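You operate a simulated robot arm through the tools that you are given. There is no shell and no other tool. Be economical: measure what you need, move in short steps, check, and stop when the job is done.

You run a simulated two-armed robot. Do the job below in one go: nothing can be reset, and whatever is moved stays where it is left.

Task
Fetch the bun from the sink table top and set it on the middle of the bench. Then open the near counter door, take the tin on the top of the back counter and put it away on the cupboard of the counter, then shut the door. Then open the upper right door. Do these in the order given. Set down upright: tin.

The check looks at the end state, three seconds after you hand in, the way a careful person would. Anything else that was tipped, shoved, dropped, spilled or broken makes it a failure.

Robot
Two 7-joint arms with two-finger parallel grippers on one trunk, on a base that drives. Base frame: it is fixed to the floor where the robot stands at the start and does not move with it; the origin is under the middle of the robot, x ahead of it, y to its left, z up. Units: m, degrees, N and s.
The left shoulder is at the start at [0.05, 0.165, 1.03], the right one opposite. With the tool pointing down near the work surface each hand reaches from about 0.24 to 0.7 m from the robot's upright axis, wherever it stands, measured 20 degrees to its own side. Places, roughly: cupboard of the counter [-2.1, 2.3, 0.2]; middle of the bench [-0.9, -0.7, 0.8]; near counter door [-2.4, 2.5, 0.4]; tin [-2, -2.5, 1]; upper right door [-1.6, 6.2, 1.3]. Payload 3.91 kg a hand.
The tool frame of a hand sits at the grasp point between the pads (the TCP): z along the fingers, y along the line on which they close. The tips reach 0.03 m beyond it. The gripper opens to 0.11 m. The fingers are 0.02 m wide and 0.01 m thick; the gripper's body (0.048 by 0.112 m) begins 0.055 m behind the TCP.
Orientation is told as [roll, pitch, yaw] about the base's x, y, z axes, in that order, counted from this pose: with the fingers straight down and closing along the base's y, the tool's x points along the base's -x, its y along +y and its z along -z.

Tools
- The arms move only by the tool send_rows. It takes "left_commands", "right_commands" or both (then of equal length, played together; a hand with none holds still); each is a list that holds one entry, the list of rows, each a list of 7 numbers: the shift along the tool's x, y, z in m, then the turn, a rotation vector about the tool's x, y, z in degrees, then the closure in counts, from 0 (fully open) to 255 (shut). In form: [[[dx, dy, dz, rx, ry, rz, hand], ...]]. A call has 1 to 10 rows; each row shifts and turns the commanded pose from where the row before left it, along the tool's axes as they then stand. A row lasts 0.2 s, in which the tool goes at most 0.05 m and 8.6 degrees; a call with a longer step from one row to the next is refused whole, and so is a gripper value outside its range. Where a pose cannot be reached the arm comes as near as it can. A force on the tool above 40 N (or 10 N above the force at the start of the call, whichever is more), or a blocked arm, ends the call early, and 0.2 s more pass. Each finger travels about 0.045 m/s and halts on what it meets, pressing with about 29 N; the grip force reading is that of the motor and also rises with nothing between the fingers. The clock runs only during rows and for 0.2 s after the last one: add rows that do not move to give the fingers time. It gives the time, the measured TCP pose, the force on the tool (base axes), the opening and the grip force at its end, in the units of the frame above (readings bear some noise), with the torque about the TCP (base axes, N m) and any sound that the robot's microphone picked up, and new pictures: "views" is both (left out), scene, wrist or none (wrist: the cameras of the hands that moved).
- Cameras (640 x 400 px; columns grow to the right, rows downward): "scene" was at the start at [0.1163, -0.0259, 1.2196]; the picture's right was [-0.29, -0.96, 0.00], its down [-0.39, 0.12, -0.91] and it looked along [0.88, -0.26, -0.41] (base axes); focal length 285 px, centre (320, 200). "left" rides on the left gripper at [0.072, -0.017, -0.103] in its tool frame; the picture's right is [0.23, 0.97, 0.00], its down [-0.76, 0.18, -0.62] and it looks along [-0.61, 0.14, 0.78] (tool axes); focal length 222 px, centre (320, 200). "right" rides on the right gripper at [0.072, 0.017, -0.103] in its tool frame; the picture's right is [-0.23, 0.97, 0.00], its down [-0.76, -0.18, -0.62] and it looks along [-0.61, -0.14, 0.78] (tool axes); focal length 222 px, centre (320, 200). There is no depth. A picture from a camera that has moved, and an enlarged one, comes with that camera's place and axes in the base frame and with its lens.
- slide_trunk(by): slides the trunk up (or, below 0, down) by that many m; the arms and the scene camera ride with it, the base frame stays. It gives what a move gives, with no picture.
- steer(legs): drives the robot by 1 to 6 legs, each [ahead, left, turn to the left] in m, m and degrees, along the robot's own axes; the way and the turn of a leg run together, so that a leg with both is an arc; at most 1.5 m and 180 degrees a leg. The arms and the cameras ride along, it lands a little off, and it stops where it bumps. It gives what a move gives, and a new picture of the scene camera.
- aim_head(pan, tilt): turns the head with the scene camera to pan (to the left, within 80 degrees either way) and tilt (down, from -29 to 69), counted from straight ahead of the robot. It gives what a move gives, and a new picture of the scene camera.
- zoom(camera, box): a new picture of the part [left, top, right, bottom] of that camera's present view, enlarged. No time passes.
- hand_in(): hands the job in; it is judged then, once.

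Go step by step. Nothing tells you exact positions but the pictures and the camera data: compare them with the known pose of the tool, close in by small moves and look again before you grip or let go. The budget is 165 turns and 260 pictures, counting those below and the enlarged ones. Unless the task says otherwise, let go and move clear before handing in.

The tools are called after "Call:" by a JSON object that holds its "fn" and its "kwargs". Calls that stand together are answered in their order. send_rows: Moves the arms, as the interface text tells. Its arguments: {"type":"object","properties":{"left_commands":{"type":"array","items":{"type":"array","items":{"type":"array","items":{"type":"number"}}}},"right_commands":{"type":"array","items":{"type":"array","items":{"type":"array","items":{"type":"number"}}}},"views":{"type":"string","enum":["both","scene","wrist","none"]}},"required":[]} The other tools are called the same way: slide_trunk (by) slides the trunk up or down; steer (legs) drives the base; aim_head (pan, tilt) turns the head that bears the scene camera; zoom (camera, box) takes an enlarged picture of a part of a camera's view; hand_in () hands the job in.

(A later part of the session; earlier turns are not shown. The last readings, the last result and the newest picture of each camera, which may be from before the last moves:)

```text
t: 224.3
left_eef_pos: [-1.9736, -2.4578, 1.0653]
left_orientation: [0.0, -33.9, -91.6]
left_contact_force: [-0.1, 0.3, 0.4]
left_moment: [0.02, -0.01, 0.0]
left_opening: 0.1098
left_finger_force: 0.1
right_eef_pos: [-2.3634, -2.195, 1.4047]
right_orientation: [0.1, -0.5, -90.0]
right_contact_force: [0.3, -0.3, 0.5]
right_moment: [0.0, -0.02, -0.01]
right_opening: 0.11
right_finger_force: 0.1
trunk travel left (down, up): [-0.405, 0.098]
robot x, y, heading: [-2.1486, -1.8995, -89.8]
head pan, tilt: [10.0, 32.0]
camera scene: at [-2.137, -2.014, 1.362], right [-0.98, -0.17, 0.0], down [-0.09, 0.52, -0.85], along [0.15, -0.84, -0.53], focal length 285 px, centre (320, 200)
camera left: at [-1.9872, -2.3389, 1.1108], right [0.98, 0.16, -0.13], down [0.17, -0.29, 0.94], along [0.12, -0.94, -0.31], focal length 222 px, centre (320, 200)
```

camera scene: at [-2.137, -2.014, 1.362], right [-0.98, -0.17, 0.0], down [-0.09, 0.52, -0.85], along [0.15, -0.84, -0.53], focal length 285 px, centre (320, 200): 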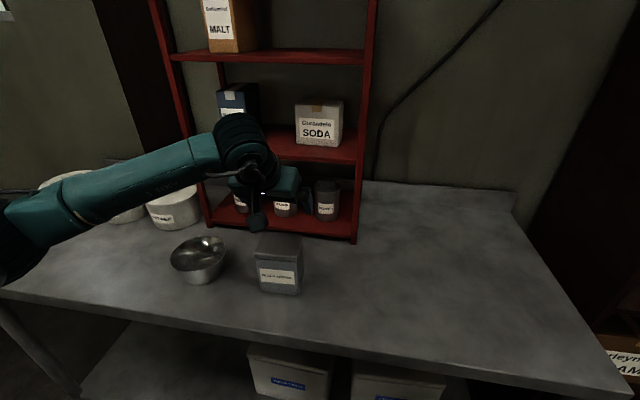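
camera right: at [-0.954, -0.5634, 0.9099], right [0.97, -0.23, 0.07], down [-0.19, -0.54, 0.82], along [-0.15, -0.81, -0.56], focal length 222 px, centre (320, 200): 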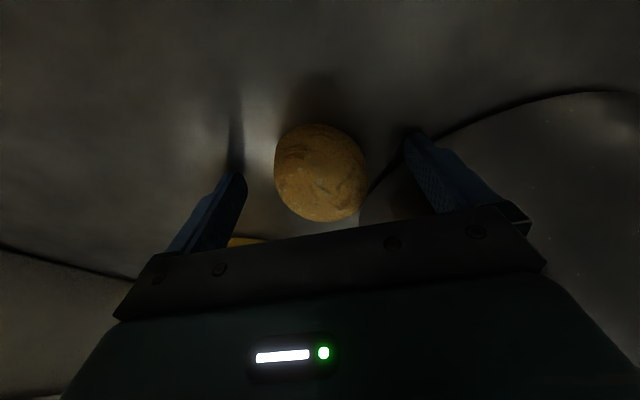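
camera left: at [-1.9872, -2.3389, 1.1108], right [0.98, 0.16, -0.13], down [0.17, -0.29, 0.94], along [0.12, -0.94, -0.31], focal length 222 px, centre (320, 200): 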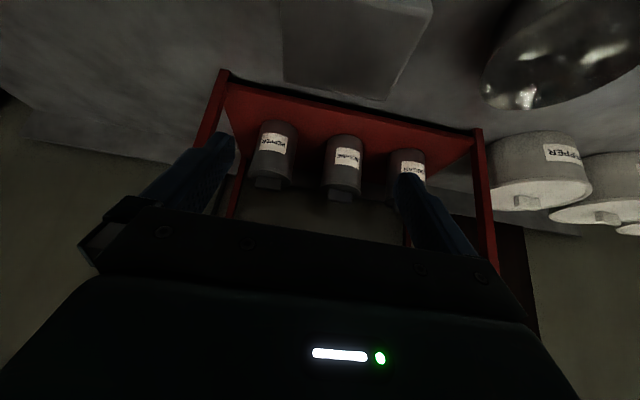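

Reached. The tin is yawed ~4° relative; adjust yaw and descend partway, then recheck.

Call:
{"fn": "send_rows", "kwargs": {"left_commands": [[[0, 0, 0, -2, 0, -2.9, 0], [0.0125, 0.001, 0.0145, 0, 0, 0, 0], [0.014, 0, 0.0195, 0, 0, 0, 0], [0.014, 0, 0.0195, 0, 0, 0, 0], [0, 0, 0, 0, 0, 0, 0]]], "views": "both"}}

Call:
{"fn": "zoom", "kwargs": {"camera": "scene", "box": [220, 190, 340, 310]}}

```text
t: 225.6
left_eef_pos: [-1.9746, -2.4514, 0.9979]
left_orientation: [0.0, -33.8, -88.0]
left_contact_force: [0.4, -0.3, 0.1]
left_moment: [-0.04, -0.01, 0.0]
left_opening: 0.1101
left_finger_force: 0.0
right_eef_pos: [-2.3653, -2.1958, 1.4039]
right_orientation: [0.2, -0.5, -90.1]
right_contact_force: [-0.3, 0.8, 0.0]
right_moment: [0.01, 0.01, -0.01]
right_opening: 0.1101
right_finger_force: 0.0
trunk travel left (down, up): [-0.405, 0.098]
robot x, y, heading: [-2.1502, -1.899, -89.7]
head pan, tilt: [10.0, 32.0]
camera scene: at [-2.1371, -2.0143, 1.3619], right [-0.98, -0.17, 0.0], down [-0.09, 0.52, -0.85], along [0.15, -0.84, -0.53], focal length 285 px, centre (320, 200)
camera left: at [-1.9953, -2.3342, 1.043], right [0.97, 0.22, -0.13], down [0.19, -0.28, 0.94], along [0.17, -0.93, -0.31], focal length 222 px, centre (320, 200)
```

scene: 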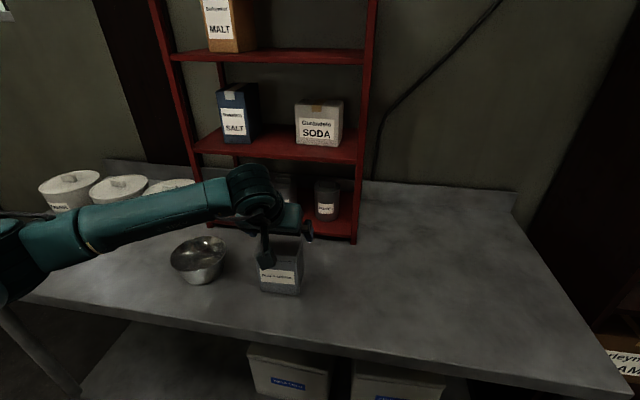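
left: 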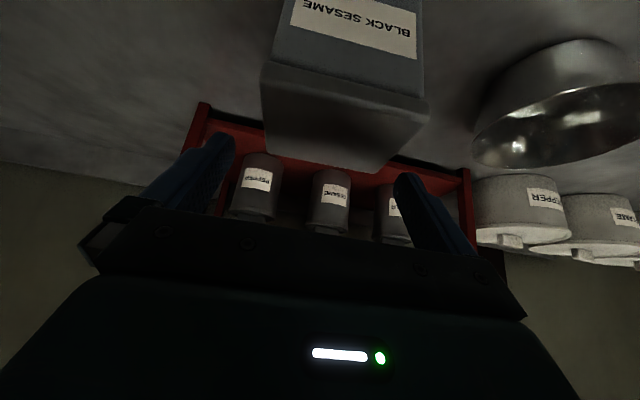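

```text
3.33 times, centred on (280, 250) of scene
camera zoom: at [-2.1371, -2.0143, 1.3619], right [-0.98, -0.17, 0.0], down [-0.09, 0.52, -0.85], along [0.15, -0.84, -0.53], focal length 950 px, centre (453, 33)
```

zoom: 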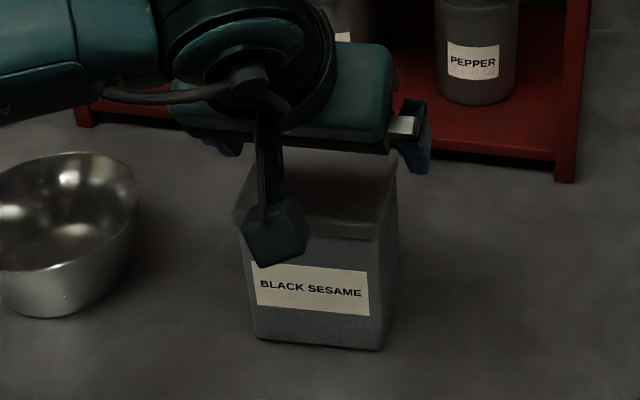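

Aligned within a few mm. Descend the rest around the tin.

Call:
{"fn": "send_rows", "kwargs": {"left_commands": [[[0.0112, 0.002, 0.0166, 0, 0, 0, 0], [0.0112, 0, 0.0166, 0, 0, 0, 0], [0.0112, 0, 0.0166, 0, 0, 0, 0], [0, 0, 0, 0, 0, 0, 0]]], "views": "both"}}

```text
t: 226.6
left_eef_pos: [-1.9721, -2.4522, 0.9373]
left_orientation: [0.0, -33.7, -88.0]
left_contact_force: [-0.1, 0.1, -0.2]
left_moment: [0.01, 0.0, -0.03]
left_opening: 0.1099
left_finger_force: 0.1
right_eef_pos: [-2.3643, -2.1958, 1.4044]
right_orientation: [0.2, -0.5, -89.9]
right_contact_force: [-0.1, -0.6, 0.4]
right_moment: [0.01, -0.02, 0.02]
right_opening: 0.11
right_finger_force: 0.0
trunk travel left (down, up): [-0.405, 0.098]
robot x, y, heading: [-2.1535, -1.9, -90.1]
head pan, tilt: [10.0, 32.0]
camera scene: at [-2.1371, -2.0143, 1.3619], right [-0.98, -0.17, 0.0], down [-0.09, 0.52, -0.85], along [0.15, -0.84, -0.53], focal length 285 px, centre (320, 200)
camera left: at [-1.9936, -2.3344, 0.983], right [0.97, 0.22, -0.13], down [0.19, -0.28, 0.94], along [0.17, -0.93, -0.31], focal length 222 px, centre (320, 200)
```

scene: 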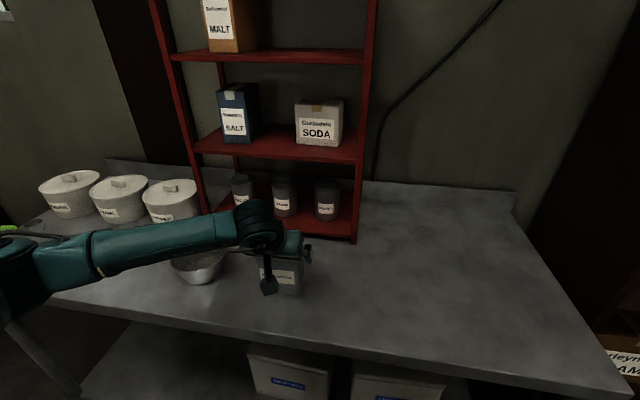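
left: 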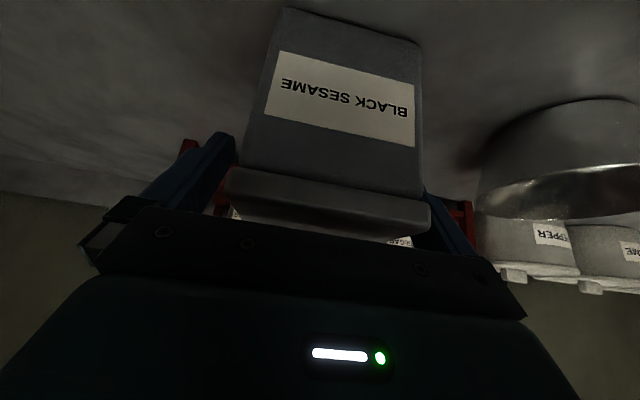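

Fingers straddle the tin. Close gently.

Call:
{"fn": "send_rows", "kwargs": {"left_commands": [[[0, 0, 0, 0, 0, 0, 60], [0, 0, 0, 0, 0, 0, 150], [0, 0, 0, 0, 0, 0, 255], [0, 0, 0, 0, 0, 0, 255], [0, 0, 0, 0, 0, 0, 255]]], "views": "wrist"}}

```text
t: 227.8
left_eef_pos: [-1.9719, -2.4518, 0.9388]
left_orientation: [0.1, -33.8, -88.1]
left_contact_force: [0.2, -0.8, -0.5]
left_moment: [-0.1, -0.09, 0.02]
left_opening: 0.0928
left_finger_force: 28.8
right_eef_pos: [-2.3649, -2.1947, 1.4045]
right_orientation: [0.2, -0.4, -90.0]
right_contact_force: [-0.6, -0.6, 0.7]
right_moment: [-0.01, -0.02, -0.01]
right_opening: 0.1101
right_finger_force: 0.0
trunk travel left (down, up): [-0.405, 0.098]
robot x, y, heading: [-2.1557, -1.8989, -90.0]
head pan, tilt: [10.0, 32.0]
camera left: at [-1.9934, -2.3344, 0.9831], right [0.97, 0.22, -0.13], down [0.19, -0.28, 0.94], along [0.17, -0.93, -0.31], focal length 222 px, centre (320, 200)
```

left: 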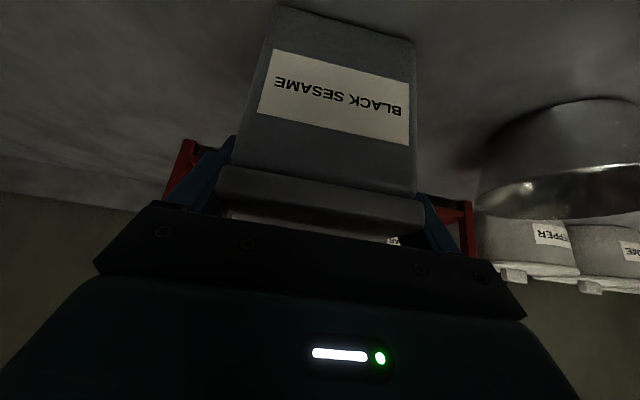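

Gripped (0.093). TCP is 0.08 above the tin's base. Lift with the trunk and back out.

Call:
{"fn": "slide_trunk", "kwargs": {"by": 0.095}}

Call:
{"fn": "steer", "kwargs": {"legs": [[-0.35, 0, 0]]}}

```text
t: 229.0
left_eef_pos: [-1.9725, -2.4517, 1.0327]
left_orientation: [-0.1, -33.8, -88.1]
left_contact_force: [0.8, -0.1, -4.3]
left_moment: [0.04, 0.0, 0.02]
left_opening: 0.0931
left_finger_force: 29.0
right_eef_pos: [-2.3648, -2.1964, 1.5003]
right_orientation: [0.2, -0.3, -90.0]
right_contact_force: [0.4, 0.0, 0.0]
right_moment: [0.01, 0.01, -0.03]
right_opening: 0.11
right_finger_force: 0.1
trunk travel left (down, up): [-0.5, 0.003]
robot x, y, heading: [-2.1517, -1.8983, -90.0]
head pan, tilt: [10.0, 32.0]
```

```text
t: 231.3
left_eef_pos: [-1.9738, -2.1007, 1.0327]
left_orientation: [0.0, -33.8, -88.1]
left_contact_force: [0.1, 0.5, -4.0]
left_moment: [0.01, 0.03, 0.02]
left_opening: 0.093
left_finger_force: 29.2
right_eef_pos: [-2.3656, -1.8423, 1.4998]
right_orientation: [0.2, -0.4, -90.1]
right_contact_force: [-0.2, -0.3, 0.0]
right_moment: [-0.02, 0.01, -0.02]
right_opening: 0.11
right_finger_force: 0.1
trunk travel left (down, up): [-0.5, 0.003]
robot x, y, heading: [-2.1521, -1.5427, -90.2]
head pan, tilt: [10.0, 32.0]
camera scene: at [-2.1368, -1.6619, 1.4569], right [-0.99, -0.17, 0.0], down [-0.09, 0.52, -0.85], along [0.14, -0.84, -0.53], focal length 285 px, centre (320, 200)
```

scene: 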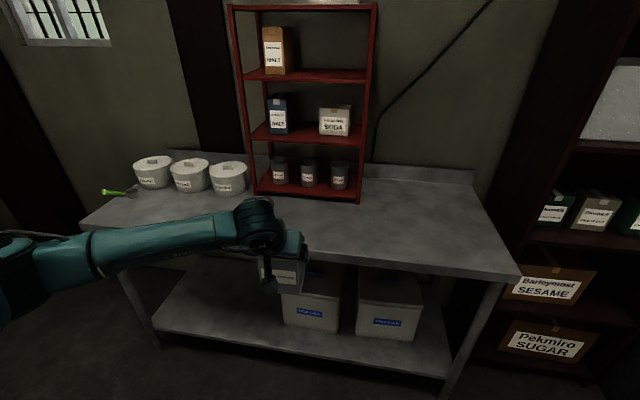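

Retract the hand a bit, then reverse north through the gap to y≈0.35.

Call:
{"fn": "send_rows", "kwargs": {"left_commands": [[[0.0265, 0, -0.018, 0, 0, 0, 255], [0.0265, 0, -0.018, 0, 0, 0, 255], [0.0265, 0, -0.018, 0, 0, 0, 255], [0.0265, 0, -0.018, 0, 0, 0, 255], [0.0265, 0, -0.018, 0, 0, 0, 255], [0, 0, 0, 0, 0, 0, 255]]], "views": "none"}}

Call:
{"fn": "steer", "kwargs": {"legs": [[-1.0, 0.0, 0], [-0.9, 0.0, 0]]}}

```text
t: 232.7
left_eef_pos: [-1.9779, -1.9404, 1.0323]
left_orientation: [0.1, -33.8, -88.2]
left_contact_force: [0.3, 0.0, -4.4]
left_moment: [0.02, 0.01, 0.02]
left_opening: 0.0928
left_finger_force: 29.1
right_eef_pos: [-2.3649, -1.8437, 1.4997]
right_orientation: [0.2, -0.4, -90.2]
right_contact_force: [0.5, 0.3, -0.2]
right_moment: [-0.02, -0.01, 0.0]
right_opening: 0.1099
right_finger_force: 0.0
trunk travel left (down, up): [-0.5, 0.003]
robot x, y, heading: [-2.1491, -1.5436, -90.2]
head pan, tilt: [10.0, 32.0]
```

```text
t: 242.3
left_eef_pos: [-1.9632, -0.0162, 1.0321]
left_orientation: [0.0, -34.0, -87.8]
left_contact_force: [0.4, 0.0, -4.2]
left_moment: [0.01, -0.01, 0.01]
left_opening: 0.0929
left_finger_force: 29.0
right_eef_pos: [-2.3525, 0.0781, 1.4996]
right_orientation: [0.2, -0.5, -89.7]
right_contact_force: [0.4, 0.7, 0.0]
right_moment: [-0.02, -0.02, -0.01]
right_opening: 0.1101
right_finger_force: 0.0
trunk travel left (down, up): [-0.5, 0.003]
robot x, y, heading: [-2.1384, 0.3764, -89.7]
head pan, tilt: [10.0, 32.0]
camera scene: at [-2.1249, 0.2609, 1.4569], right [-0.98, -0.18, 0.0], down [-0.09, 0.52, -0.85], along [0.15, -0.83, -0.53], focal length 285 px, centre (320, 200)
```

scene: 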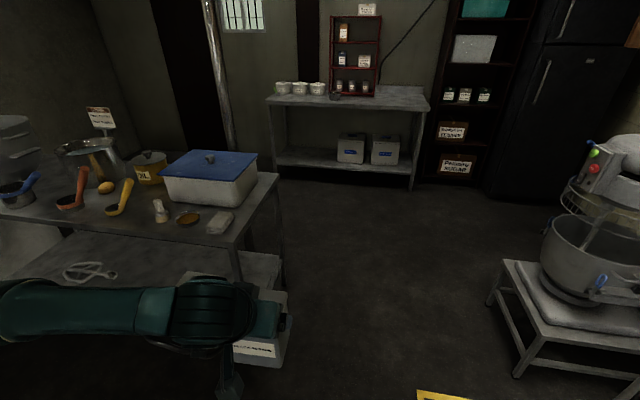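

Bowl untouched. Strafe west to x≈-2.9, turn to face +x, and look.

Call:
{"fn": "steer", "kwargs": {"legs": [[0, -0.77, 0], [0, 0, 90]]}}

Call:
{"fn": "aim_head", "kwargs": {"pan": 70, "tilt": 30}}

```text
t: 253.2
left_eef_pos: [-2.4971, 0.5521, 1.033]
left_orientation: [0.0, -33.8, 1.8]
left_contact_force: [-0.3, 0.2, -4.2]
left_moment: [0.01, 0.02, 0.07]
left_opening: 0.0926
left_finger_force: 28.8
right_eef_pos: [-2.5938, 0.1649, 1.5]
right_orientation: [0.2, -0.4, -0.1]
right_contact_force: [-1.0, 0.0, 0.7]
right_moment: [-0.01, -0.01, 0.0]
right_opening: 0.11
right_finger_force: 0.1
trunk travel left (down, up): [-0.5, 0.003]
robot x, y, heading: [-2.8945, 0.3801, 0.2]
head pan, tilt: [10.0, 32.0]
camera scene: at [-2.777, 0.3943, 1.4569], right [0.17, -0.99, 0.0], down [-0.52, -0.09, -0.85], along [0.84, 0.15, -0.53], focal length 285 px, centre (320, 200)
```

scene: 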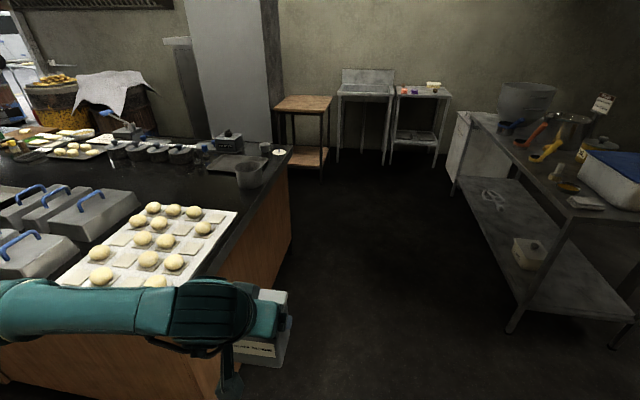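

```text
t: 254.5
left_eef_pos: [-2.497, 0.5528, 1.0329]
left_orientation: [0.1, -33.8, 1.9]
left_contact_force: [-0.5, 0.2, -4.2]
left_moment: [0.0, 0.01, 0.01]
left_opening: 0.0929
left_finger_force: 28.5
right_eef_pos: [-2.5953, 0.1645, 1.4986]
right_orientation: [0.2, -0.4, 0.0]
right_contact_force: [0.3, 0.5, -0.5]
right_moment: [-0.02, 0.01, 0.01]
right_opening: 0.11
right_finger_force: 0.0
trunk travel left (down, up): [-0.5, 0.003]
robot x, y, heading: [-2.8964, 0.374, 0.1]
head pan, tilt: [70.0, 30.0]
camera scene: at [-2.8341, 0.4638, 1.46], right [0.94, -0.34, 0.0], down [-0.17, -0.47, -0.87], along [0.3, 0.81, -0.5], focal length 285 px, centre (320, 200)
```

scene: 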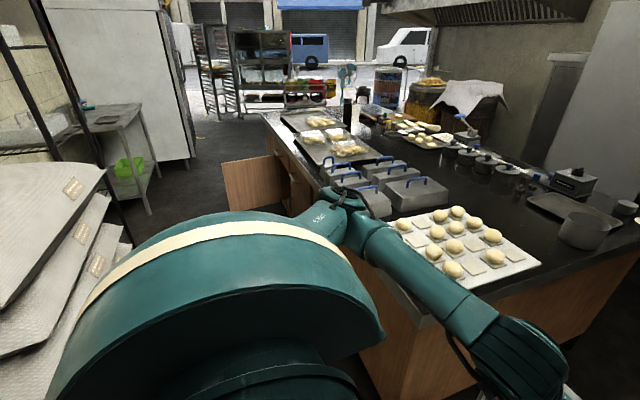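

The aisle is clear and the door is still open. Strafe left up the aisle to y≈2.2.

Call:
{"fn": "steer", "kwargs": {"legs": [[0, 0.9, 0], [0, 0.9, 0]]}}

Call:
{"fn": "aim_head", "kwargs": {"pan": 25, "tilt": 45}}

```text
t: 270.1
left_eef_pos: [-2.4896, 2.2973, 1.0327]
left_orientation: [0.0, -33.7, 1.9]
left_contact_force: [-0.4, 0.7, -3.5]
left_moment: [0.01, -0.01, 0.0]
left_opening: 0.0929
left_finger_force: 29.0
right_eef_pos: [-2.5864, 1.9098, 1.5005]
right_orientation: [0.2, -0.3, 0.1]
right_contact_force: [0.0, -0.5, -0.8]
right_moment: [0.05, -0.02, 0.04]
right_opening: 0.1103
right_finger_force: 0.1
trunk travel left (down, up): [-0.5, 0.003]
robot x, y, heading: [-2.8852, 2.1274, -0.0]
head pan, tilt: [70.0, 30.0]
camera scene: at [-2.8262, 2.2086, 1.46], right [0.94, -0.34, 0.0], down [-0.17, -0.47, -0.87], along [0.3, 0.81, -0.5], focal length 285 px, centre (320, 200)
```

scene: 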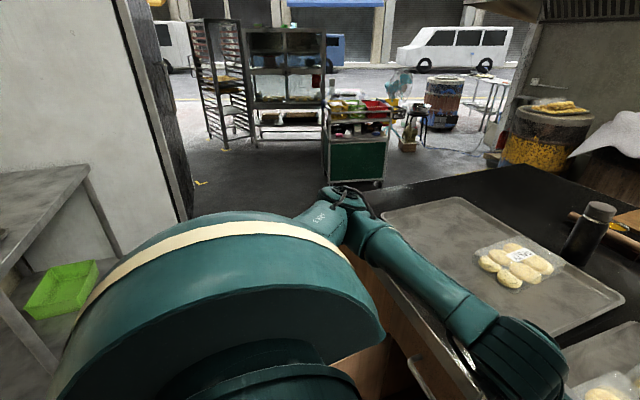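

```text
t: 271.3
left_eef_pos: [-2.4899, 2.297, 1.0331]
left_orientation: [0.0, -33.8, 1.9]
left_contact_force: [-0.1, -0.1, -4.6]
left_moment: [-0.01, 0.02, -0.03]
left_opening: 0.0931
left_finger_force: 29.6
right_eef_pos: [-2.5858, 1.9088, 1.4997]
right_orientation: [0.1, -0.4, 0.0]
right_contact_force: [-0.3, -0.4, 0.2]
right_moment: [0.01, -0.05, 0.0]
right_opening: 0.1101
right_finger_force: 0.1
trunk travel left (down, up): [-0.5, 0.003]
robot x, y, heading: [-2.8859, 2.1241, -0.3]
head pan, tilt: [25.0, 45.0]
camera scene: at [-2.7835, 2.158, 1.4374], right [0.42, -0.91, 0.0], down [-0.64, -0.3, -0.71], along [0.64, 0.3, -0.71], focal length 285 px, centre (320, 200)
```

scene: 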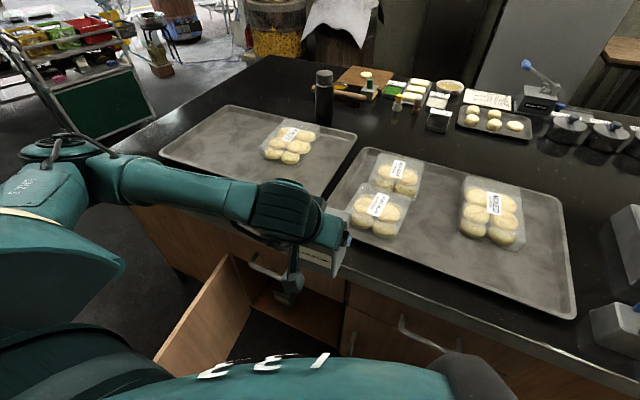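

The left elbow would foul the open door with a bent arm, so I'll work with the arm extended: back up a bit, lower the trunk, then extend.

Call:
{"fn": "steer", "kwargs": {"legs": [[-0.17, 0.03, 0]]}}

Call:
{"fn": "slide_trunk", "kwargs": {"by": -0.4}}

Call:
{"fn": "aim_head", "kwargs": {"pan": 20, "tilt": 35}}

```text
t: 272.8
left_eef_pos: [-2.6647, 2.3269, 1.033]
left_orientation: [-0.1, -33.8, 2.0]
left_contact_force: [1.1, -0.6, -4.6]
left_moment: [-0.03, 0.03, 0.0]
left_opening: 0.093
left_finger_force: 28.9
right_eef_pos: [-2.7601, 1.9401, 1.5001]
right_orientation: [0.2, -0.4, 0.0]
right_contact_force: [0.7, 0.6, -0.7]
right_moment: [-0.01, -0.04, 0.0]
right_opening: 0.1098
right_finger_force: 0.0
trunk travel left (down, up): [-0.5, 0.003]
robot x, y, heading: [-3.0556, 2.1521, -0.1]
head pan, tilt: [25.0, 45.0]
camera scene: at [-2.9574, 2.1879, 1.4374], right [0.42, -0.91, 0.0], down [-0.64, -0.3, -0.71], along [0.64, 0.3, -0.71], focal length 285 px, centre (320, 200)
```

scene: 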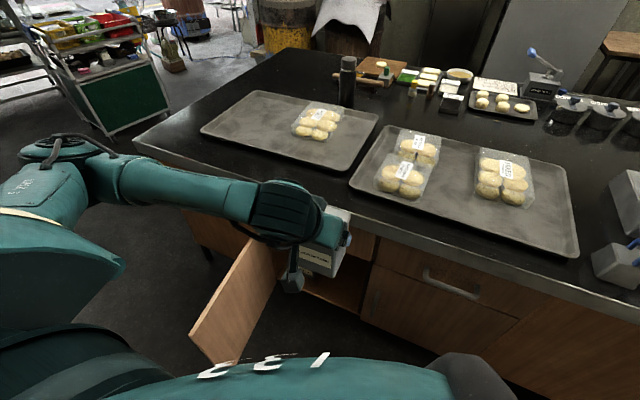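

```text
t: 276.6
left_eef_pos: [-2.6646, 2.3282, 0.6331]
left_orientation: [0.1, -33.8, 1.9]
left_contact_force: [-0.6, -0.6, -3.8]
left_moment: [0.03, 0.02, -0.02]
left_opening: 0.0928
left_finger_force: 29.1
right_eef_pos: [-2.76, 1.9387, 1.0993]
right_orientation: [0.2, -0.4, 0.0]
right_contact_force: [0.0, 0.3, -0.9]
right_moment: [-0.03, 0.02, 0.02]
right_opening: 0.11
right_finger_force: 0.1
trunk travel left (down, up): [-0.1, 0.403]
robot x, y, heading: [-3.0589, 2.1497, 0.1]
head pan, tilt: [25.0, 45.0]
```

```text
t: 277.3
left_eef_pos: [-2.6631, 2.327, 0.6324]
left_orientation: [0.0, -33.7, 1.9]
left_contact_force: [0.6, 0.2, -4.3]
left_moment: [-0.01, 0.02, -0.01]
left_opening: 0.093
left_finger_force: 28.5
right_eef_pos: [-2.7602, 1.9381, 1.0987]
right_orientation: [0.3, -0.4, 0.0]
right_contact_force: [-0.8, -0.9, 0.6]
right_moment: [-0.03, 0.0, -0.02]
right_opening: 0.1097
right_finger_force: 0.0
trunk travel left (down, up): [-0.1, 0.403]
robot x, y, heading: [-3.0595, 2.1531, 0.1]
head pan, tilt: [20.0, 35.0]
camera scene: at [-2.9478, 2.1835, 1.0522], right [0.34, -0.94, 0.0], down [-0.54, -0.2, -0.82], along [0.77, 0.28, -0.57], focal length 285 px, centre (320, 200)
```

scene: 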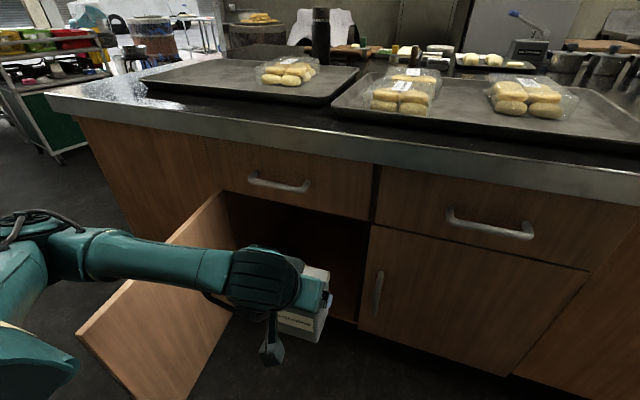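

The elbow hovers right over the door's edge. Shift the robot right 0.25 m first, then extend the arm forward-left while lowering.

Call:
{"fn": "steer", "kwargs": {"legs": [[0, -0.25, 0]]}}

Call:
{"fn": "send_rows", "kwargs": {"left_commands": [[[0.0, 0.02, 0.04, 0, 0, 0, 255], [0.0, 0.02, 0.04, 0, 0, 0, 255], [0.0, 0.02, 0.04, 0, 0, 0, 255], [0.0, 0.02, 0.04, 0, 0, 0, 255], [0, 0.02, 0.04, 0, 0, 0, 255], [0, 0, 0, 0, 0, 0, 255]]], "views": "scene"}}

```text
t: 280.1
left_eef_pos: [-2.6638, 2.0753, 0.6333]
left_orientation: [0.0, -33.7, 1.9]
left_contact_force: [-0.1, -0.6, -4.0]
left_moment: [0.03, 0.01, 0.02]
left_opening: 0.0925
left_finger_force: 28.7
right_eef_pos: [-2.7586, 1.6877, 1.0991]
right_orientation: [0.1, -0.4, 0.0]
right_contact_force: [-0.3, 0.0, -0.6]
right_moment: [0.04, -0.02, -0.01]
right_opening: 0.1101
right_finger_force: 0.1
trunk travel left (down, up): [-0.1, 0.403]
robot x, y, heading: [-3.061, 1.9013, 0.1]
head pan, tilt: [20.0, 35.0]
camera scene: at [-2.9478, 1.9321, 1.0522], right [0.34, -0.94, 0.0], down [-0.54, -0.2, -0.82], along [0.77, 0.28, -0.57], focal length 285 px, centre (320, 200)
```

scene: 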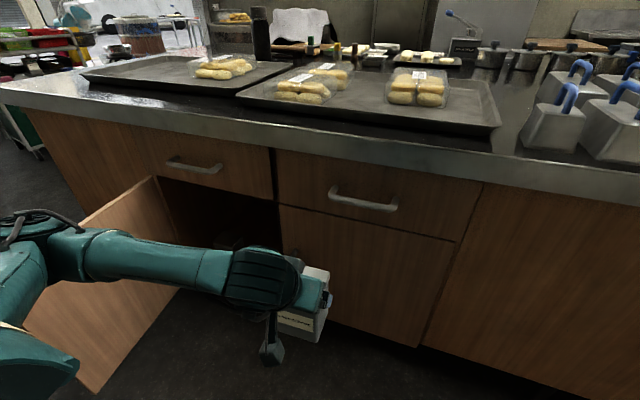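

```text
t: 281.5
left_eef_pos: [-2.5568, 2.1775, 0.4667]
left_orientation: [0.0, -33.7, 1.9]
left_contact_force: [-0.5, -0.6, -4.5]
left_moment: [0.0, 0.02, 0.0]
left_opening: 0.0926
left_finger_force: 29.5
right_eef_pos: [-2.7589, 1.6877, 1.0987]
right_orientation: [0.2, -0.4, 0.0]
right_contact_force: [0.4, -0.7, 0.2]
right_moment: [-0.02, -0.02, 0.0]
right_opening: 0.1098
right_finger_force: 0.1
trunk travel left (down, up): [-0.1, 0.403]
robot x, y, heading: [-3.0595, 1.9019, -0.1]
head pan, tilt: [20.0, 35.0]
camera scene: at [-2.9477, 1.9323, 1.0522], right [0.34, -0.94, 0.0], down [-0.54, -0.2, -0.82], along [0.77, 0.28, -0.57], focal length 285 px, centre (320, 200)
```

scene: 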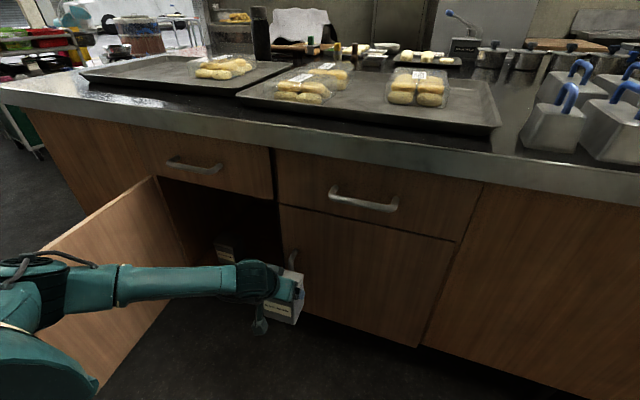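

There's another item already inside the cupboard. Zoom in.

Call:
{"fn": "zoom", "kwargs": {"camera": "scene", "box": [140, 170, 320, 340]}}

```text
2.35 times, centred on (230, 255) of scene
camera zoom: at [-2.9477, 1.9323, 1.0522], right [0.34, -0.94, 0.0], down [-0.54, -0.2, -0.82], along [0.77, 0.28, -0.57], focal length 671 px, centre (532, 71)
```

zoom: 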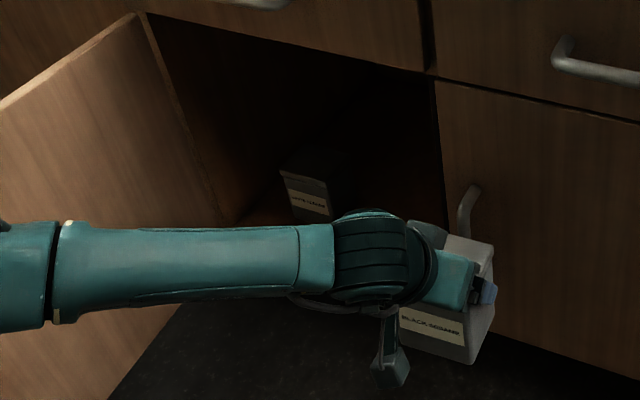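

A "WHITE SESAME" tin stands at ≈(-2.34, 2.55); floor ≈0.2. My tin can go to its right at (-2.32, 2.395). Extend the arm further forward-left.

Call:
{"fn": "send_rows", "kwargs": {"left_commands": [[[-0.02, 0.025, 0.012, 0, 0, 0, 255], [-0.02, 0.025, 0.012, 0, 0, 0, 255], [-0.02, 0.025, 0.012, 0, 0, 0, 255], [-0.02, 0.025, 0.012, 0, 0, 0, 255], [0, 0, 0, 0, 0, 0, 255]]], "views": "scene"}}

```text
t: 282.7
left_eef_pos: [-2.4662, 2.2818, 0.471]
left_orientation: [0.0, -33.7, 1.9]
left_contact_force: [0.4, -0.3, -3.8]
left_moment: [-0.02, 0.06, 0.01]
left_opening: 0.0927
left_finger_force: 28.9
right_eef_pos: [-2.7598, 1.6887, 1.1]
right_orientation: [0.2, -0.5, 0.0]
right_contact_force: [0.1, -0.3, 0.0]
right_moment: [-0.01, 0.01, 0.02]
right_opening: 0.1097
right_finger_force: 0.0
trunk travel left (down, up): [-0.1, 0.403]
robot x, y, heading: [-3.061, 1.9018, -0.2]
head pan, tilt: [20.0, 35.0]
camera scene: at [-2.9477, 1.9323, 1.0522], right [0.34, -0.94, 0.0], down [-0.54, -0.2, -0.82], along [0.77, 0.28, -0.57], focal length 285 px, centre (320, 200)
```

scene: 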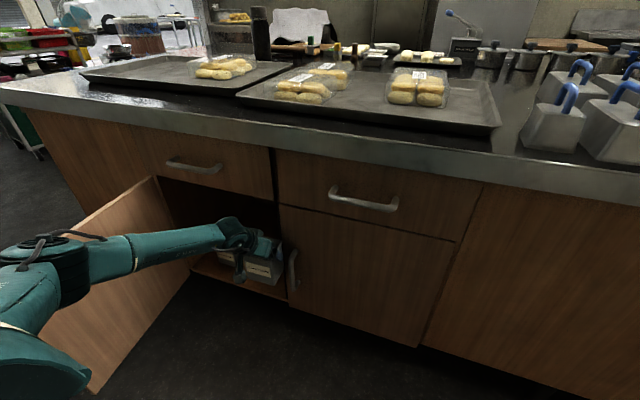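

Arm extends well. Shift left 11 cm, then lower trunk.

Call:
{"fn": "send_rows", "kwargs": {"left_commands": [[[0, 0.036, 0, 0, 0, 0, 255], [0, 0.036, 0, 0, 0, 0, 255], [0, 0.036, 0, 0, 0, 0, 255], [0, 0, 0, 0, 0, 0, 255]]], "views": "none"}}

Call:
{"fn": "slide_trunk", "kwargs": {"by": -0.095}}

Call:
{"fn": "send_rows", "kwargs": {"left_commands": [[[0.0167, 0, 0.025, 0, 0, 0, 255], [0.0167, 0, 0.025, 0, 0, 0, 255], [0, 0, 0, 0, 0, 0, 255]]], "views": "both"}}

```text
t: 283.7
left_eef_pos: [-2.469, 2.3763, 0.4716]
left_orientation: [-0.1, -33.8, 2.1]
left_contact_force: [-1.2, -0.3, -5.1]
left_moment: [0.0, 0.04, -0.02]
left_opening: 0.0926
left_finger_force: 29.2
left hand out of reach, approached as far as the arm can: row 3
right_eef_pos: [-2.7596, 1.6882, 1.0994]
right_orientation: [0.2, -0.4, 0.0]
right_contact_force: [0.3, 0.1, 0.9]
right_moment: [0.01, 0.02, 0.0]
right_opening: 0.11
right_finger_force: 0.0
trunk travel left (down, up): [-0.1, 0.403]
robot x, y, heading: [-3.0566, 1.9021, 0.1]
head pan, tilt: [20.0, 35.0]
```

```text
t: 285.0
left_eef_pos: [-2.4696, 2.3764, 0.3767]
left_orientation: [0.0, -33.7, 1.9]
left_contact_force: [-0.4, 0.4, -3.1]
left_moment: [0.0, 0.07, 0.0]
left_opening: 0.0929
left_finger_force: 29.4
right_eef_pos: [-2.7604, 1.6882, 1.0043]
right_orientation: [0.2, -0.4, 0.0]
right_contact_force: [0.5, -1.0, -0.6]
right_moment: [-0.03, -0.04, 0.01]
right_opening: 0.1102
right_finger_force: 0.1
trunk travel left (down, up): [-0.005, 0.498]
robot x, y, heading: [-3.0561, 1.8983, 0.1]
head pan, tilt: [20.0, 35.0]
```

```text
t: 285.8
left_eef_pos: [-2.4706, 2.3759, 0.3571]
left_orientation: [0.1, -33.7, 2.0]
left_contact_force: [-0.1, 0.2, -3.6]
left_moment: [0.0, 0.04, -0.02]
left_opening: 0.0926
left_finger_force: 28.8
left hand out of reach, approached as far as the arm can: row 1, 2
right_eef_pos: [-2.7599, 1.6876, 1.0046]
right_orientation: [0.1, -0.4, 0.0]
right_contact_force: [-0.2, -0.2, 1.2]
right_moment: [-0.02, 0.03, 0.01]
right_opening: 0.11
right_finger_force: 0.0
trunk travel left (down, up): [-0.005, 0.498]
robot x, y, heading: [-3.0586, 1.9021, 0.1]
head pan, tilt: [20.0, 35.0]
camera scene: at [-2.9477, 1.9323, 0.9572], right [0.34, -0.94, 0.0], down [-0.54, -0.2, -0.82], along [0.77, 0.28, -0.57], focal length 285 px, centre (320, 200)
camera left: at [-2.5868, 2.3558, 0.4027], right [-0.22, 0.97, -0.13], down [0.28, 0.19, 0.94], along [0.93, 0.17, -0.31], focal length 222 px, centre (320, 200)
```

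scene: 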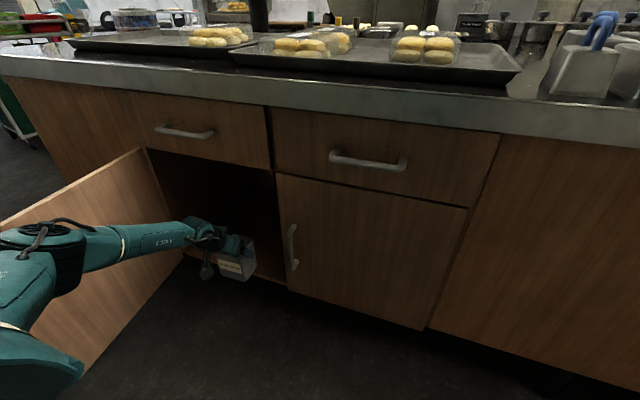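
left: 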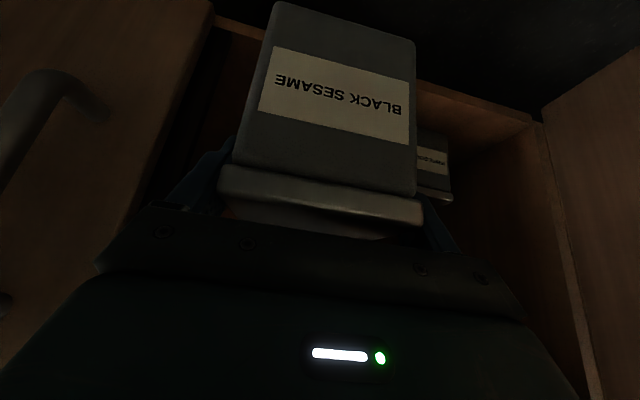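

At the reach limit, so I'll drive the base in: forward 0.13 m, left 0.012.

Call:
{"fn": "steer", "kwargs": {"legs": [[0.13, 0.012, 0]]}}

Call:
{"fn": "send_rows", "kwargs": {"left_commands": [[[0.0416, 0, 0.008, 0, 0, 0, 255], [0.0416, 0, 0.008, 0, 0, 0, 255], [0, 0, 0, 0, 0, 0, 255]]], "views": "both"}}

```text
t: 287.1
left_eef_pos: [-2.3421, 2.3887, 0.3587]
left_orientation: [0.0, -33.6, 1.9]
left_contact_force: [0.5, -0.1, -4.4]
left_moment: [0.02, 0.03, 0.06]
left_opening: 0.0927
left_finger_force: 29.4
right_eef_pos: [-2.633, 1.7, 1.0039]
right_orientation: [0.2, -0.5, -0.1]
right_contact_force: [-0.1, -0.4, -0.3]
right_moment: [0.02, 0.02, 0.0]
right_opening: 0.1101
right_finger_force: 0.0
trunk travel left (down, up): [-0.005, 0.498]
robot x, y, heading: [-2.9301, 1.9147, -0.0]
head pan, tilt: [20.0, 35.0]
camera scene: at [-2.8199, 1.9441, 0.9572], right [0.34, -0.94, 0.0], down [-0.54, -0.2, -0.82], along [0.77, 0.28, -0.57], focal length 285 px, centre (320, 200)
```

scene: 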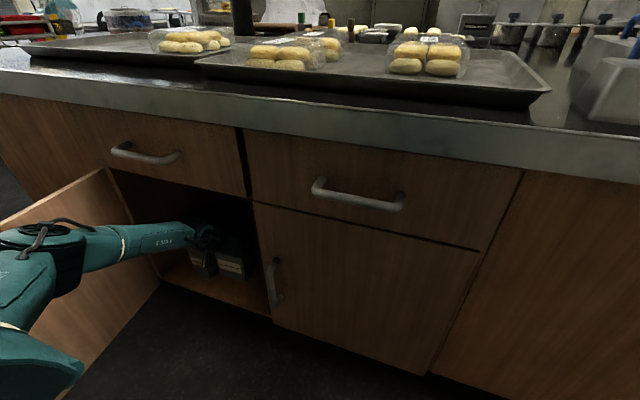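

```text
t: 287.9
left_eef_pos: [-2.4036, 2.3871, 0.2984]
left_orientation: [0.0, -33.8, 1.9]
left_contact_force: [-0.2, 0.5, -3.3]
left_moment: [0.0, 0.02, -0.03]
left_opening: 0.0925
left_finger_force: 29.3
right_eef_pos: [-2.6309, 1.7005, 1.0037]
right_orientation: [0.2, -0.5, -0.1]
right_contact_force: [-0.4, 0.5, -0.2]
right_moment: [-0.01, 0.01, 0.01]
right_opening: 0.1103
right_finger_force: 0.0
trunk travel left (down, up): [-0.005, 0.498]
robot x, y, heading: [-2.9352, 1.915, -0.0]
head pan, tilt: [20.0, 35.0]
camera scene: at [-2.8199, 1.9441, 0.9572], right [0.34, -0.94, 0.0], down [-0.54, -0.2, -0.82], along [0.77, 0.28, -0.57], focal length 285 px, centre (320, 200)
camera left: at [-2.5195, 2.3666, 0.3442], right [-0.22, 0.97, -0.13], down [0.28, 0.19, 0.94], along [0.93, 0.17, -0.31], focal length 222 px, centre (320, 200)
```

scene: 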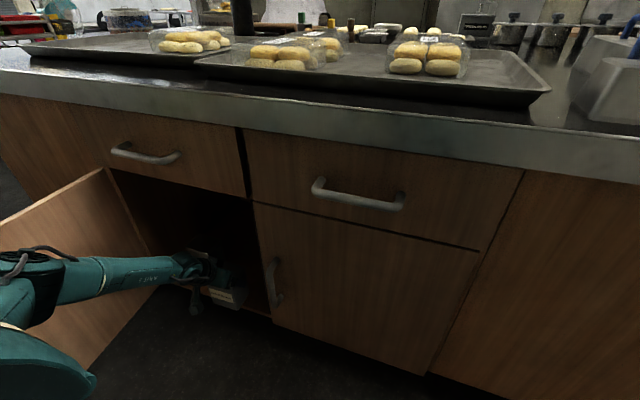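
left: 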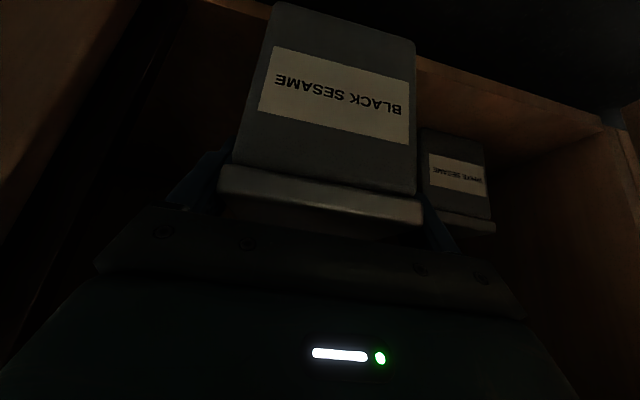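

Estimated floor ≈0.165–0.2; the white tin is at y≈2.575. Raise 1.5 cm for clearance over the lip, and drive in 10 cm.

Call:
{"fn": "send_rows", "kwargs": {"left_commands": [[[-0.0083, 0.008, -0.0125, 0, 0, 0, 255], [0, 0, 0, 0, 0, 0, 255]]], "views": "none"}}

Call:
{"fn": "steer", "kwargs": {"legs": [[0.1, 0, 0]]}}

Call:
{"fn": "zoom", "kwargs": {"camera": "left", "box": [0, 0, 640, 400]}}

Call:
{"fn": "zoom", "kwargs": {"camera": "scene", "box": [80, 160, 320, 360]}}

```text
t: 288.5
left_eef_pos: [-2.4023, 2.3957, 0.3146]
left_orientation: [0.0, -33.7, 1.9]
left_contact_force: [-0.2, -1.3, -4.2]
left_moment: [-0.02, 0.06, 0.03]
left_opening: 0.0929
left_finger_force: 29.3
right_eef_pos: [-2.6323, 1.6997, 1.0044]
right_orientation: [0.2, -0.4, -0.1]
right_contact_force: [-0.3, -0.8, 0.4]
right_moment: [-0.02, 0.0, 0.01]
right_opening: 0.1097
right_finger_force: 0.1
trunk travel left (down, up): [-0.005, 0.498]
robot x, y, heading: [-2.9288, 1.9142, -0.2]
head pan, tilt: [20.0, 35.0]
```

```text
t: 289.6
left_eef_pos: [-2.3016, 2.3946, 0.314]
left_orientation: [0.0, -33.6, 1.9]
left_contact_force: [-0.4, 0.3, -3.6]
left_moment: [0.03, 0.02, 0.02]
left_opening: 0.0928
left_finger_force: 29.0
right_eef_pos: [-2.5311, 1.6994, 1.0045]
right_orientation: [0.3, -0.4, 0.1]
right_contact_force: [-0.6, 0.3, 0.5]
right_moment: [-0.01, 0.0, -0.01]
right_opening: 0.1099
right_finger_force: 0.0
trunk travel left (down, up): [-0.005, 0.498]
robot x, y, heading: [-2.8313, 1.9112, 0.2]
head pan, tilt: [20.0, 35.0]
camera scene: at [-2.7192, 1.944, 0.9572], right [0.34, -0.94, 0.0], down [-0.54, -0.2, -0.82], along [0.77, 0.28, -0.57], focal length 285 px, centre (320, 200)
```

scene: 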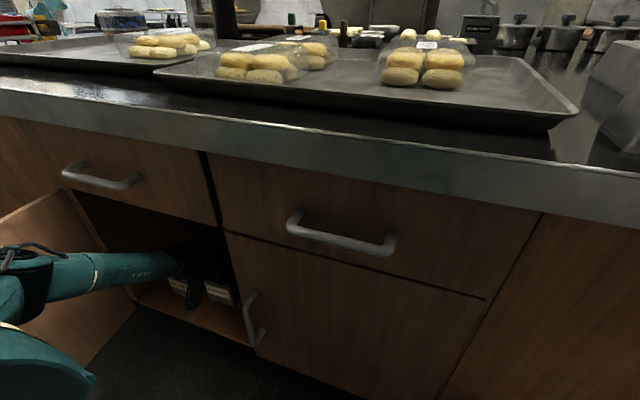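

```text
1.00 times, centred on (320, 200) of left (not enlarged: the box is as wide or as high as the picture)
camera zoom: at [-2.4192, 2.375, 0.3586], right [-0.22, 0.97, -0.13], down [0.28, 0.19, 0.94], along [0.93, 0.17, -0.31], focal length 222 px, centre (320, 200)
```

zoom: 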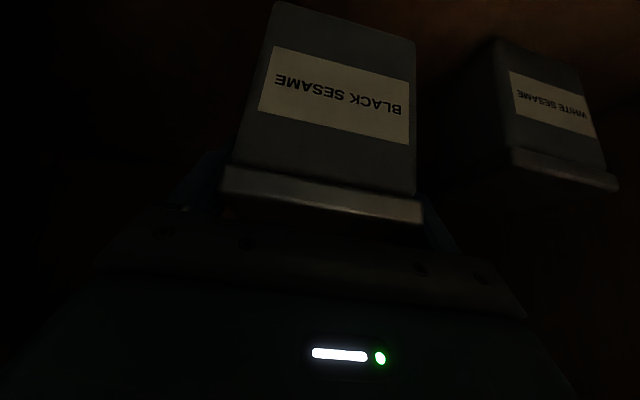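

```text
2.00 times, centred on (200, 260) of scene
camera zoom: at [-2.7192, 1.944, 0.9572], right [0.34, -0.94, 0.0], down [-0.54, -0.2, -0.82], along [0.77, 0.28, -0.57], focal length 570 px, centre (560, 80)
```

zoom: 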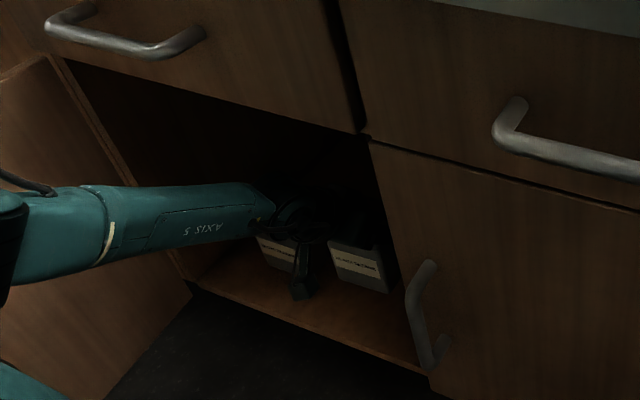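

Inside. Lower gently until contact.

Call:
{"fn": "send_rows", "kwargs": {"left_commands": [[[0.0083, 0, 0.0125, 0, 0, 0, 255], [0.0083, 0, 0.0125, 0, 0, 0, 255], [0, 0, 0, 0, 0, 0, 255]]], "views": "none"}}

Call:
{"fn": "send_rows", "kwargs": {"left_commands": [[[0.0044, 0, 0.0066, 0, 0, 0, 255], [0.0044, 0, 0.0066, 0, 0, 0, 255], [0, 0, 0, 0, 0, 0, 255]]], "views": "none"}}

```text
t: 290.4
left_eef_pos: [-2.3018, 2.396, 0.2824]
left_orientation: [0.0, -33.7, 1.9]
left_contact_force: [0.2, 0.7, -3.9]
left_moment: [-0.01, 0.06, 0.02]
left_opening: 0.0929
left_finger_force: 29.3
right_eef_pos: [-2.5315, 1.7009, 1.0039]
right_orientation: [0.2, -0.3, 0.0]
right_contact_force: [0.2, -0.3, 0.9]
right_moment: [-0.03, 0.0, 0.02]
right_opening: 0.1101
right_finger_force: 0.0
trunk travel left (down, up): [-0.005, 0.498]
robot x, y, heading: [-2.8309, 1.9131, -0.2]
head pan, tilt: [20.0, 35.0]
```

```text
t: 291.2
left_eef_pos: [-2.3049, 2.3777, 0.2608]
left_orientation: [-0.1, -34.0, 2.9]
left_contact_force: [-0.1, 0.0, -3.6]
left_moment: [-0.03, 0.01, 0.0]
left_opening: 0.0928
left_finger_force: 29.2
left hand out of reach, approached as far as the arm can: row 1, 2
right_eef_pos: [-2.5322, 1.7011, 1.0047]
right_orientation: [0.2, -0.4, 0.0]
right_contact_force: [0.3, 0.6, 1.1]
right_moment: [0.0, -0.02, -0.05]
right_opening: 0.1098
right_finger_force: 0.1
trunk travel left (down, up): [-0.005, 0.498]
robot x, y, heading: [-2.8316, 1.9098, 0.4]
head pan, tilt: [20.0, 35.0]
```

At reach limit with ~1–2 cm to go. Strafe base left 5 cm, then lower more.

Call:
{"fn": "steer", "kwargs": {"legs": [[0, 0.05, 0]]}}

Call:
{"fn": "send_rows", "kwargs": {"left_commands": [[[0.0, -0.03, 0.0, 0, 0, 0, 255], [0.0044, 0, 0.0066, 0, 0, 0, 255], [0.0022, 0, 0.0033, 0, 0, 0, 255], [0, 0, 0, 0, 0, 0, 255]]], "views": "wrist"}}

```text
t: 292.4
left_eef_pos: [-2.3048, 2.4291, 0.2616]
left_orientation: [-0.2, -33.8, 3.0]
left_contact_force: [-0.8, 0.2, -3.7]
left_moment: [-0.02, 0.01, 0.01]
left_opening: 0.0929
left_finger_force: 28.9
right_eef_pos: [-2.5313, 1.7492, 1.0048]
right_orientation: [0.2, -0.4, 0.0]
right_contact_force: [-0.1, 0.1, 0.4]
right_moment: [-0.01, 0.03, 0.03]
right_opening: 0.11
right_finger_force: 0.1
trunk travel left (down, up): [-0.005, 0.498]
robot x, y, heading: [-2.8297, 1.9608, 0.0]
head pan, tilt: [20.0, 35.0]
camera scene: at [-2.7191, 1.9936, 0.9572], right [0.34, -0.94, 0.0], down [-0.54, -0.2, -0.82], along [0.77, 0.28, -0.57], focal length 285 px, centre (320, 200)
```

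scene: 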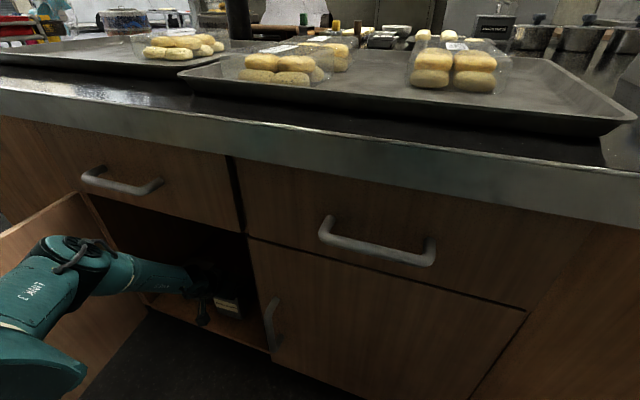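

```text
t: 293.4
left_eef_pos: [-2.3017, 2.3985, 0.2519]
left_orientation: [0.0, -34.2, 2.8]
left_contact_force: [4.9, 1.6, 22.0]
left_moment: [0.34, 0.18, 0.25]
left_opening: 0.0929
left_finger_force: 28.7
right_eef_pos: [-2.5331, 1.7482, 1.0047]
right_orientation: [0.3, -0.6, 0.0]
right_contact_force: [0.3, -0.4, -0.3]
right_moment: [0.0, -0.02, -0.01]
right_opening: 0.1102
right_finger_force: 0.0
trunk travel left (down, up): [-0.005, 0.498]
robot x, y, heading: [-2.8336, 1.9593, -0.1]
head pan, tilt: [20.0, 35.0]
camera left: at [-2.418, 2.3762, 0.2966], right [-0.24, 0.96, -0.13], down [0.27, 0.19, 0.94], along [0.93, 0.19, -0.3], focal length 222 px, centre (320, 200)
```

left: 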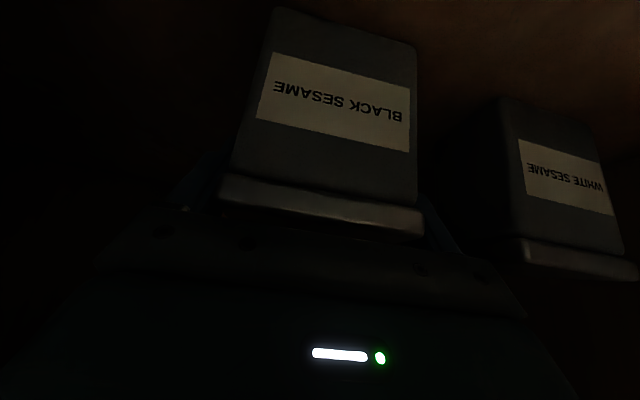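

Contact with the floor at TCP z 0.252. Release, then back straight out.

Call:
{"fn": "send_rows", "kwargs": {"left_commands": [[[-0.001, 0, -0.0015, 0, 0, 0, 200], [0, 0, 0, 0, 0, 0, 100], [0, 0, 0, 0, 0, 0, 0], [0, 0, 0, 0, 0, 0, 0], [0, 0, 0, 0, 0, 0, 0]]], "views": "wrist"}}

```text
t: 294.6
left_eef_pos: [-2.3043, 2.398, 0.2497]
left_orientation: [-0.2, -33.7, 2.8]
left_contact_force: [-0.4, -0.1, 0.3]
left_moment: [-0.02, -0.02, -0.06]
left_opening: 0.1098
left_finger_force: 0.1
right_eef_pos: [-2.5317, 1.7493, 1.0043]
right_orientation: [0.2, -0.4, 0.0]
right_contact_force: [-0.4, 0.0, -0.3]
right_moment: [-0.02, 0.02, 0.0]
right_opening: 0.11
right_finger_force: 0.0
trunk travel left (down, up): [-0.005, 0.498]
robot x, y, heading: [-2.8302, 1.9614, 0.0]
head pan, tilt: [20.0, 35.0]
camera left: at [-2.4208, 2.3756, 0.2946], right [-0.24, 0.96, -0.13], down [0.28, 0.19, 0.94], along [0.93, 0.19, -0.31], focal length 222 px, centre (320, 200)
```

left: 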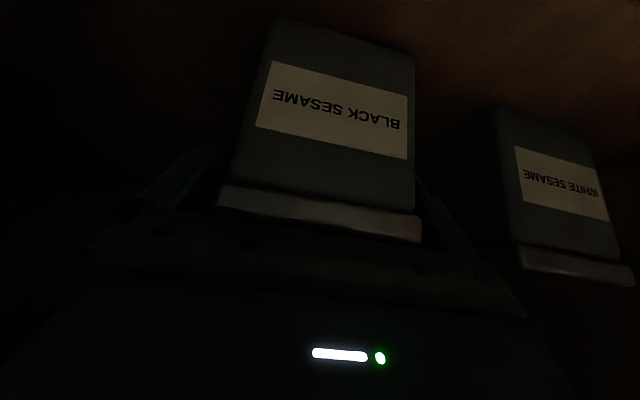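

Released. Back straight out.

Call:
{"fn": "steer", "kwargs": {"legs": [[-0.28, 0, 0]]}}

Call:
{"fn": "zoom", "kwargs": {"camera": "left", "box": [0, 0, 640, 400]}}

```text
t: 296.5
left_eef_pos: [-2.5747, 2.395, 0.2507]
left_orientation: [-0.2, -33.9, 2.5]
left_contact_force: [-0.6, 0.3, -0.6]
left_moment: [0.0, 0.0, -0.02]
left_opening: 0.11
left_finger_force: 0.0
right_eef_pos: [-2.8087, 1.7481, 1.0043]
right_orientation: [0.2, -0.5, -0.3]
right_contact_force: [0.0, 0.4, 0.5]
right_moment: [-0.02, 0.04, 0.0]
right_opening: 0.1102
right_finger_force: 0.1
trunk travel left (down, up): [-0.005, 0.498]
robot x, y, heading: [-3.104, 1.9627, -0.4]
head pan, tilt: [20.0, 35.0]
camera scene: at [-2.9944, 1.9935, 0.9573], right [0.34, -0.94, 0.0], down [-0.54, -0.19, -0.82], along [0.77, 0.27, -0.57], focal length 285 px, centre (320, 200)
```

scene: 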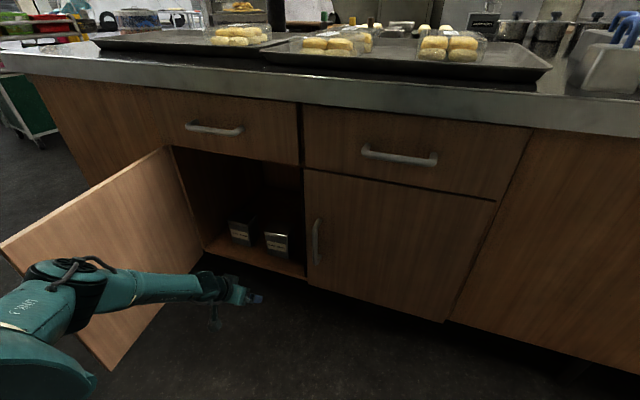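

```text
1.00 times, centred on (320, 200) of left (not enlarged: the box is as wide or as high as the picture)
camera zoom: at [-2.6926, 2.3737, 0.2948], right [-0.23, 0.96, -0.13], down [0.28, 0.19, 0.94], along [0.93, 0.18, -0.31], focal length 222 px, centre (320, 200)
```

zoom: 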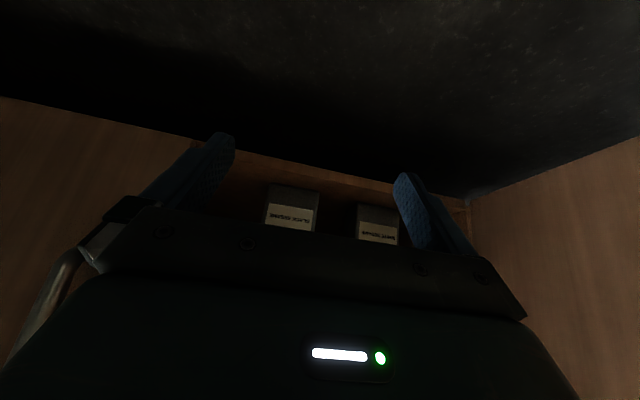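

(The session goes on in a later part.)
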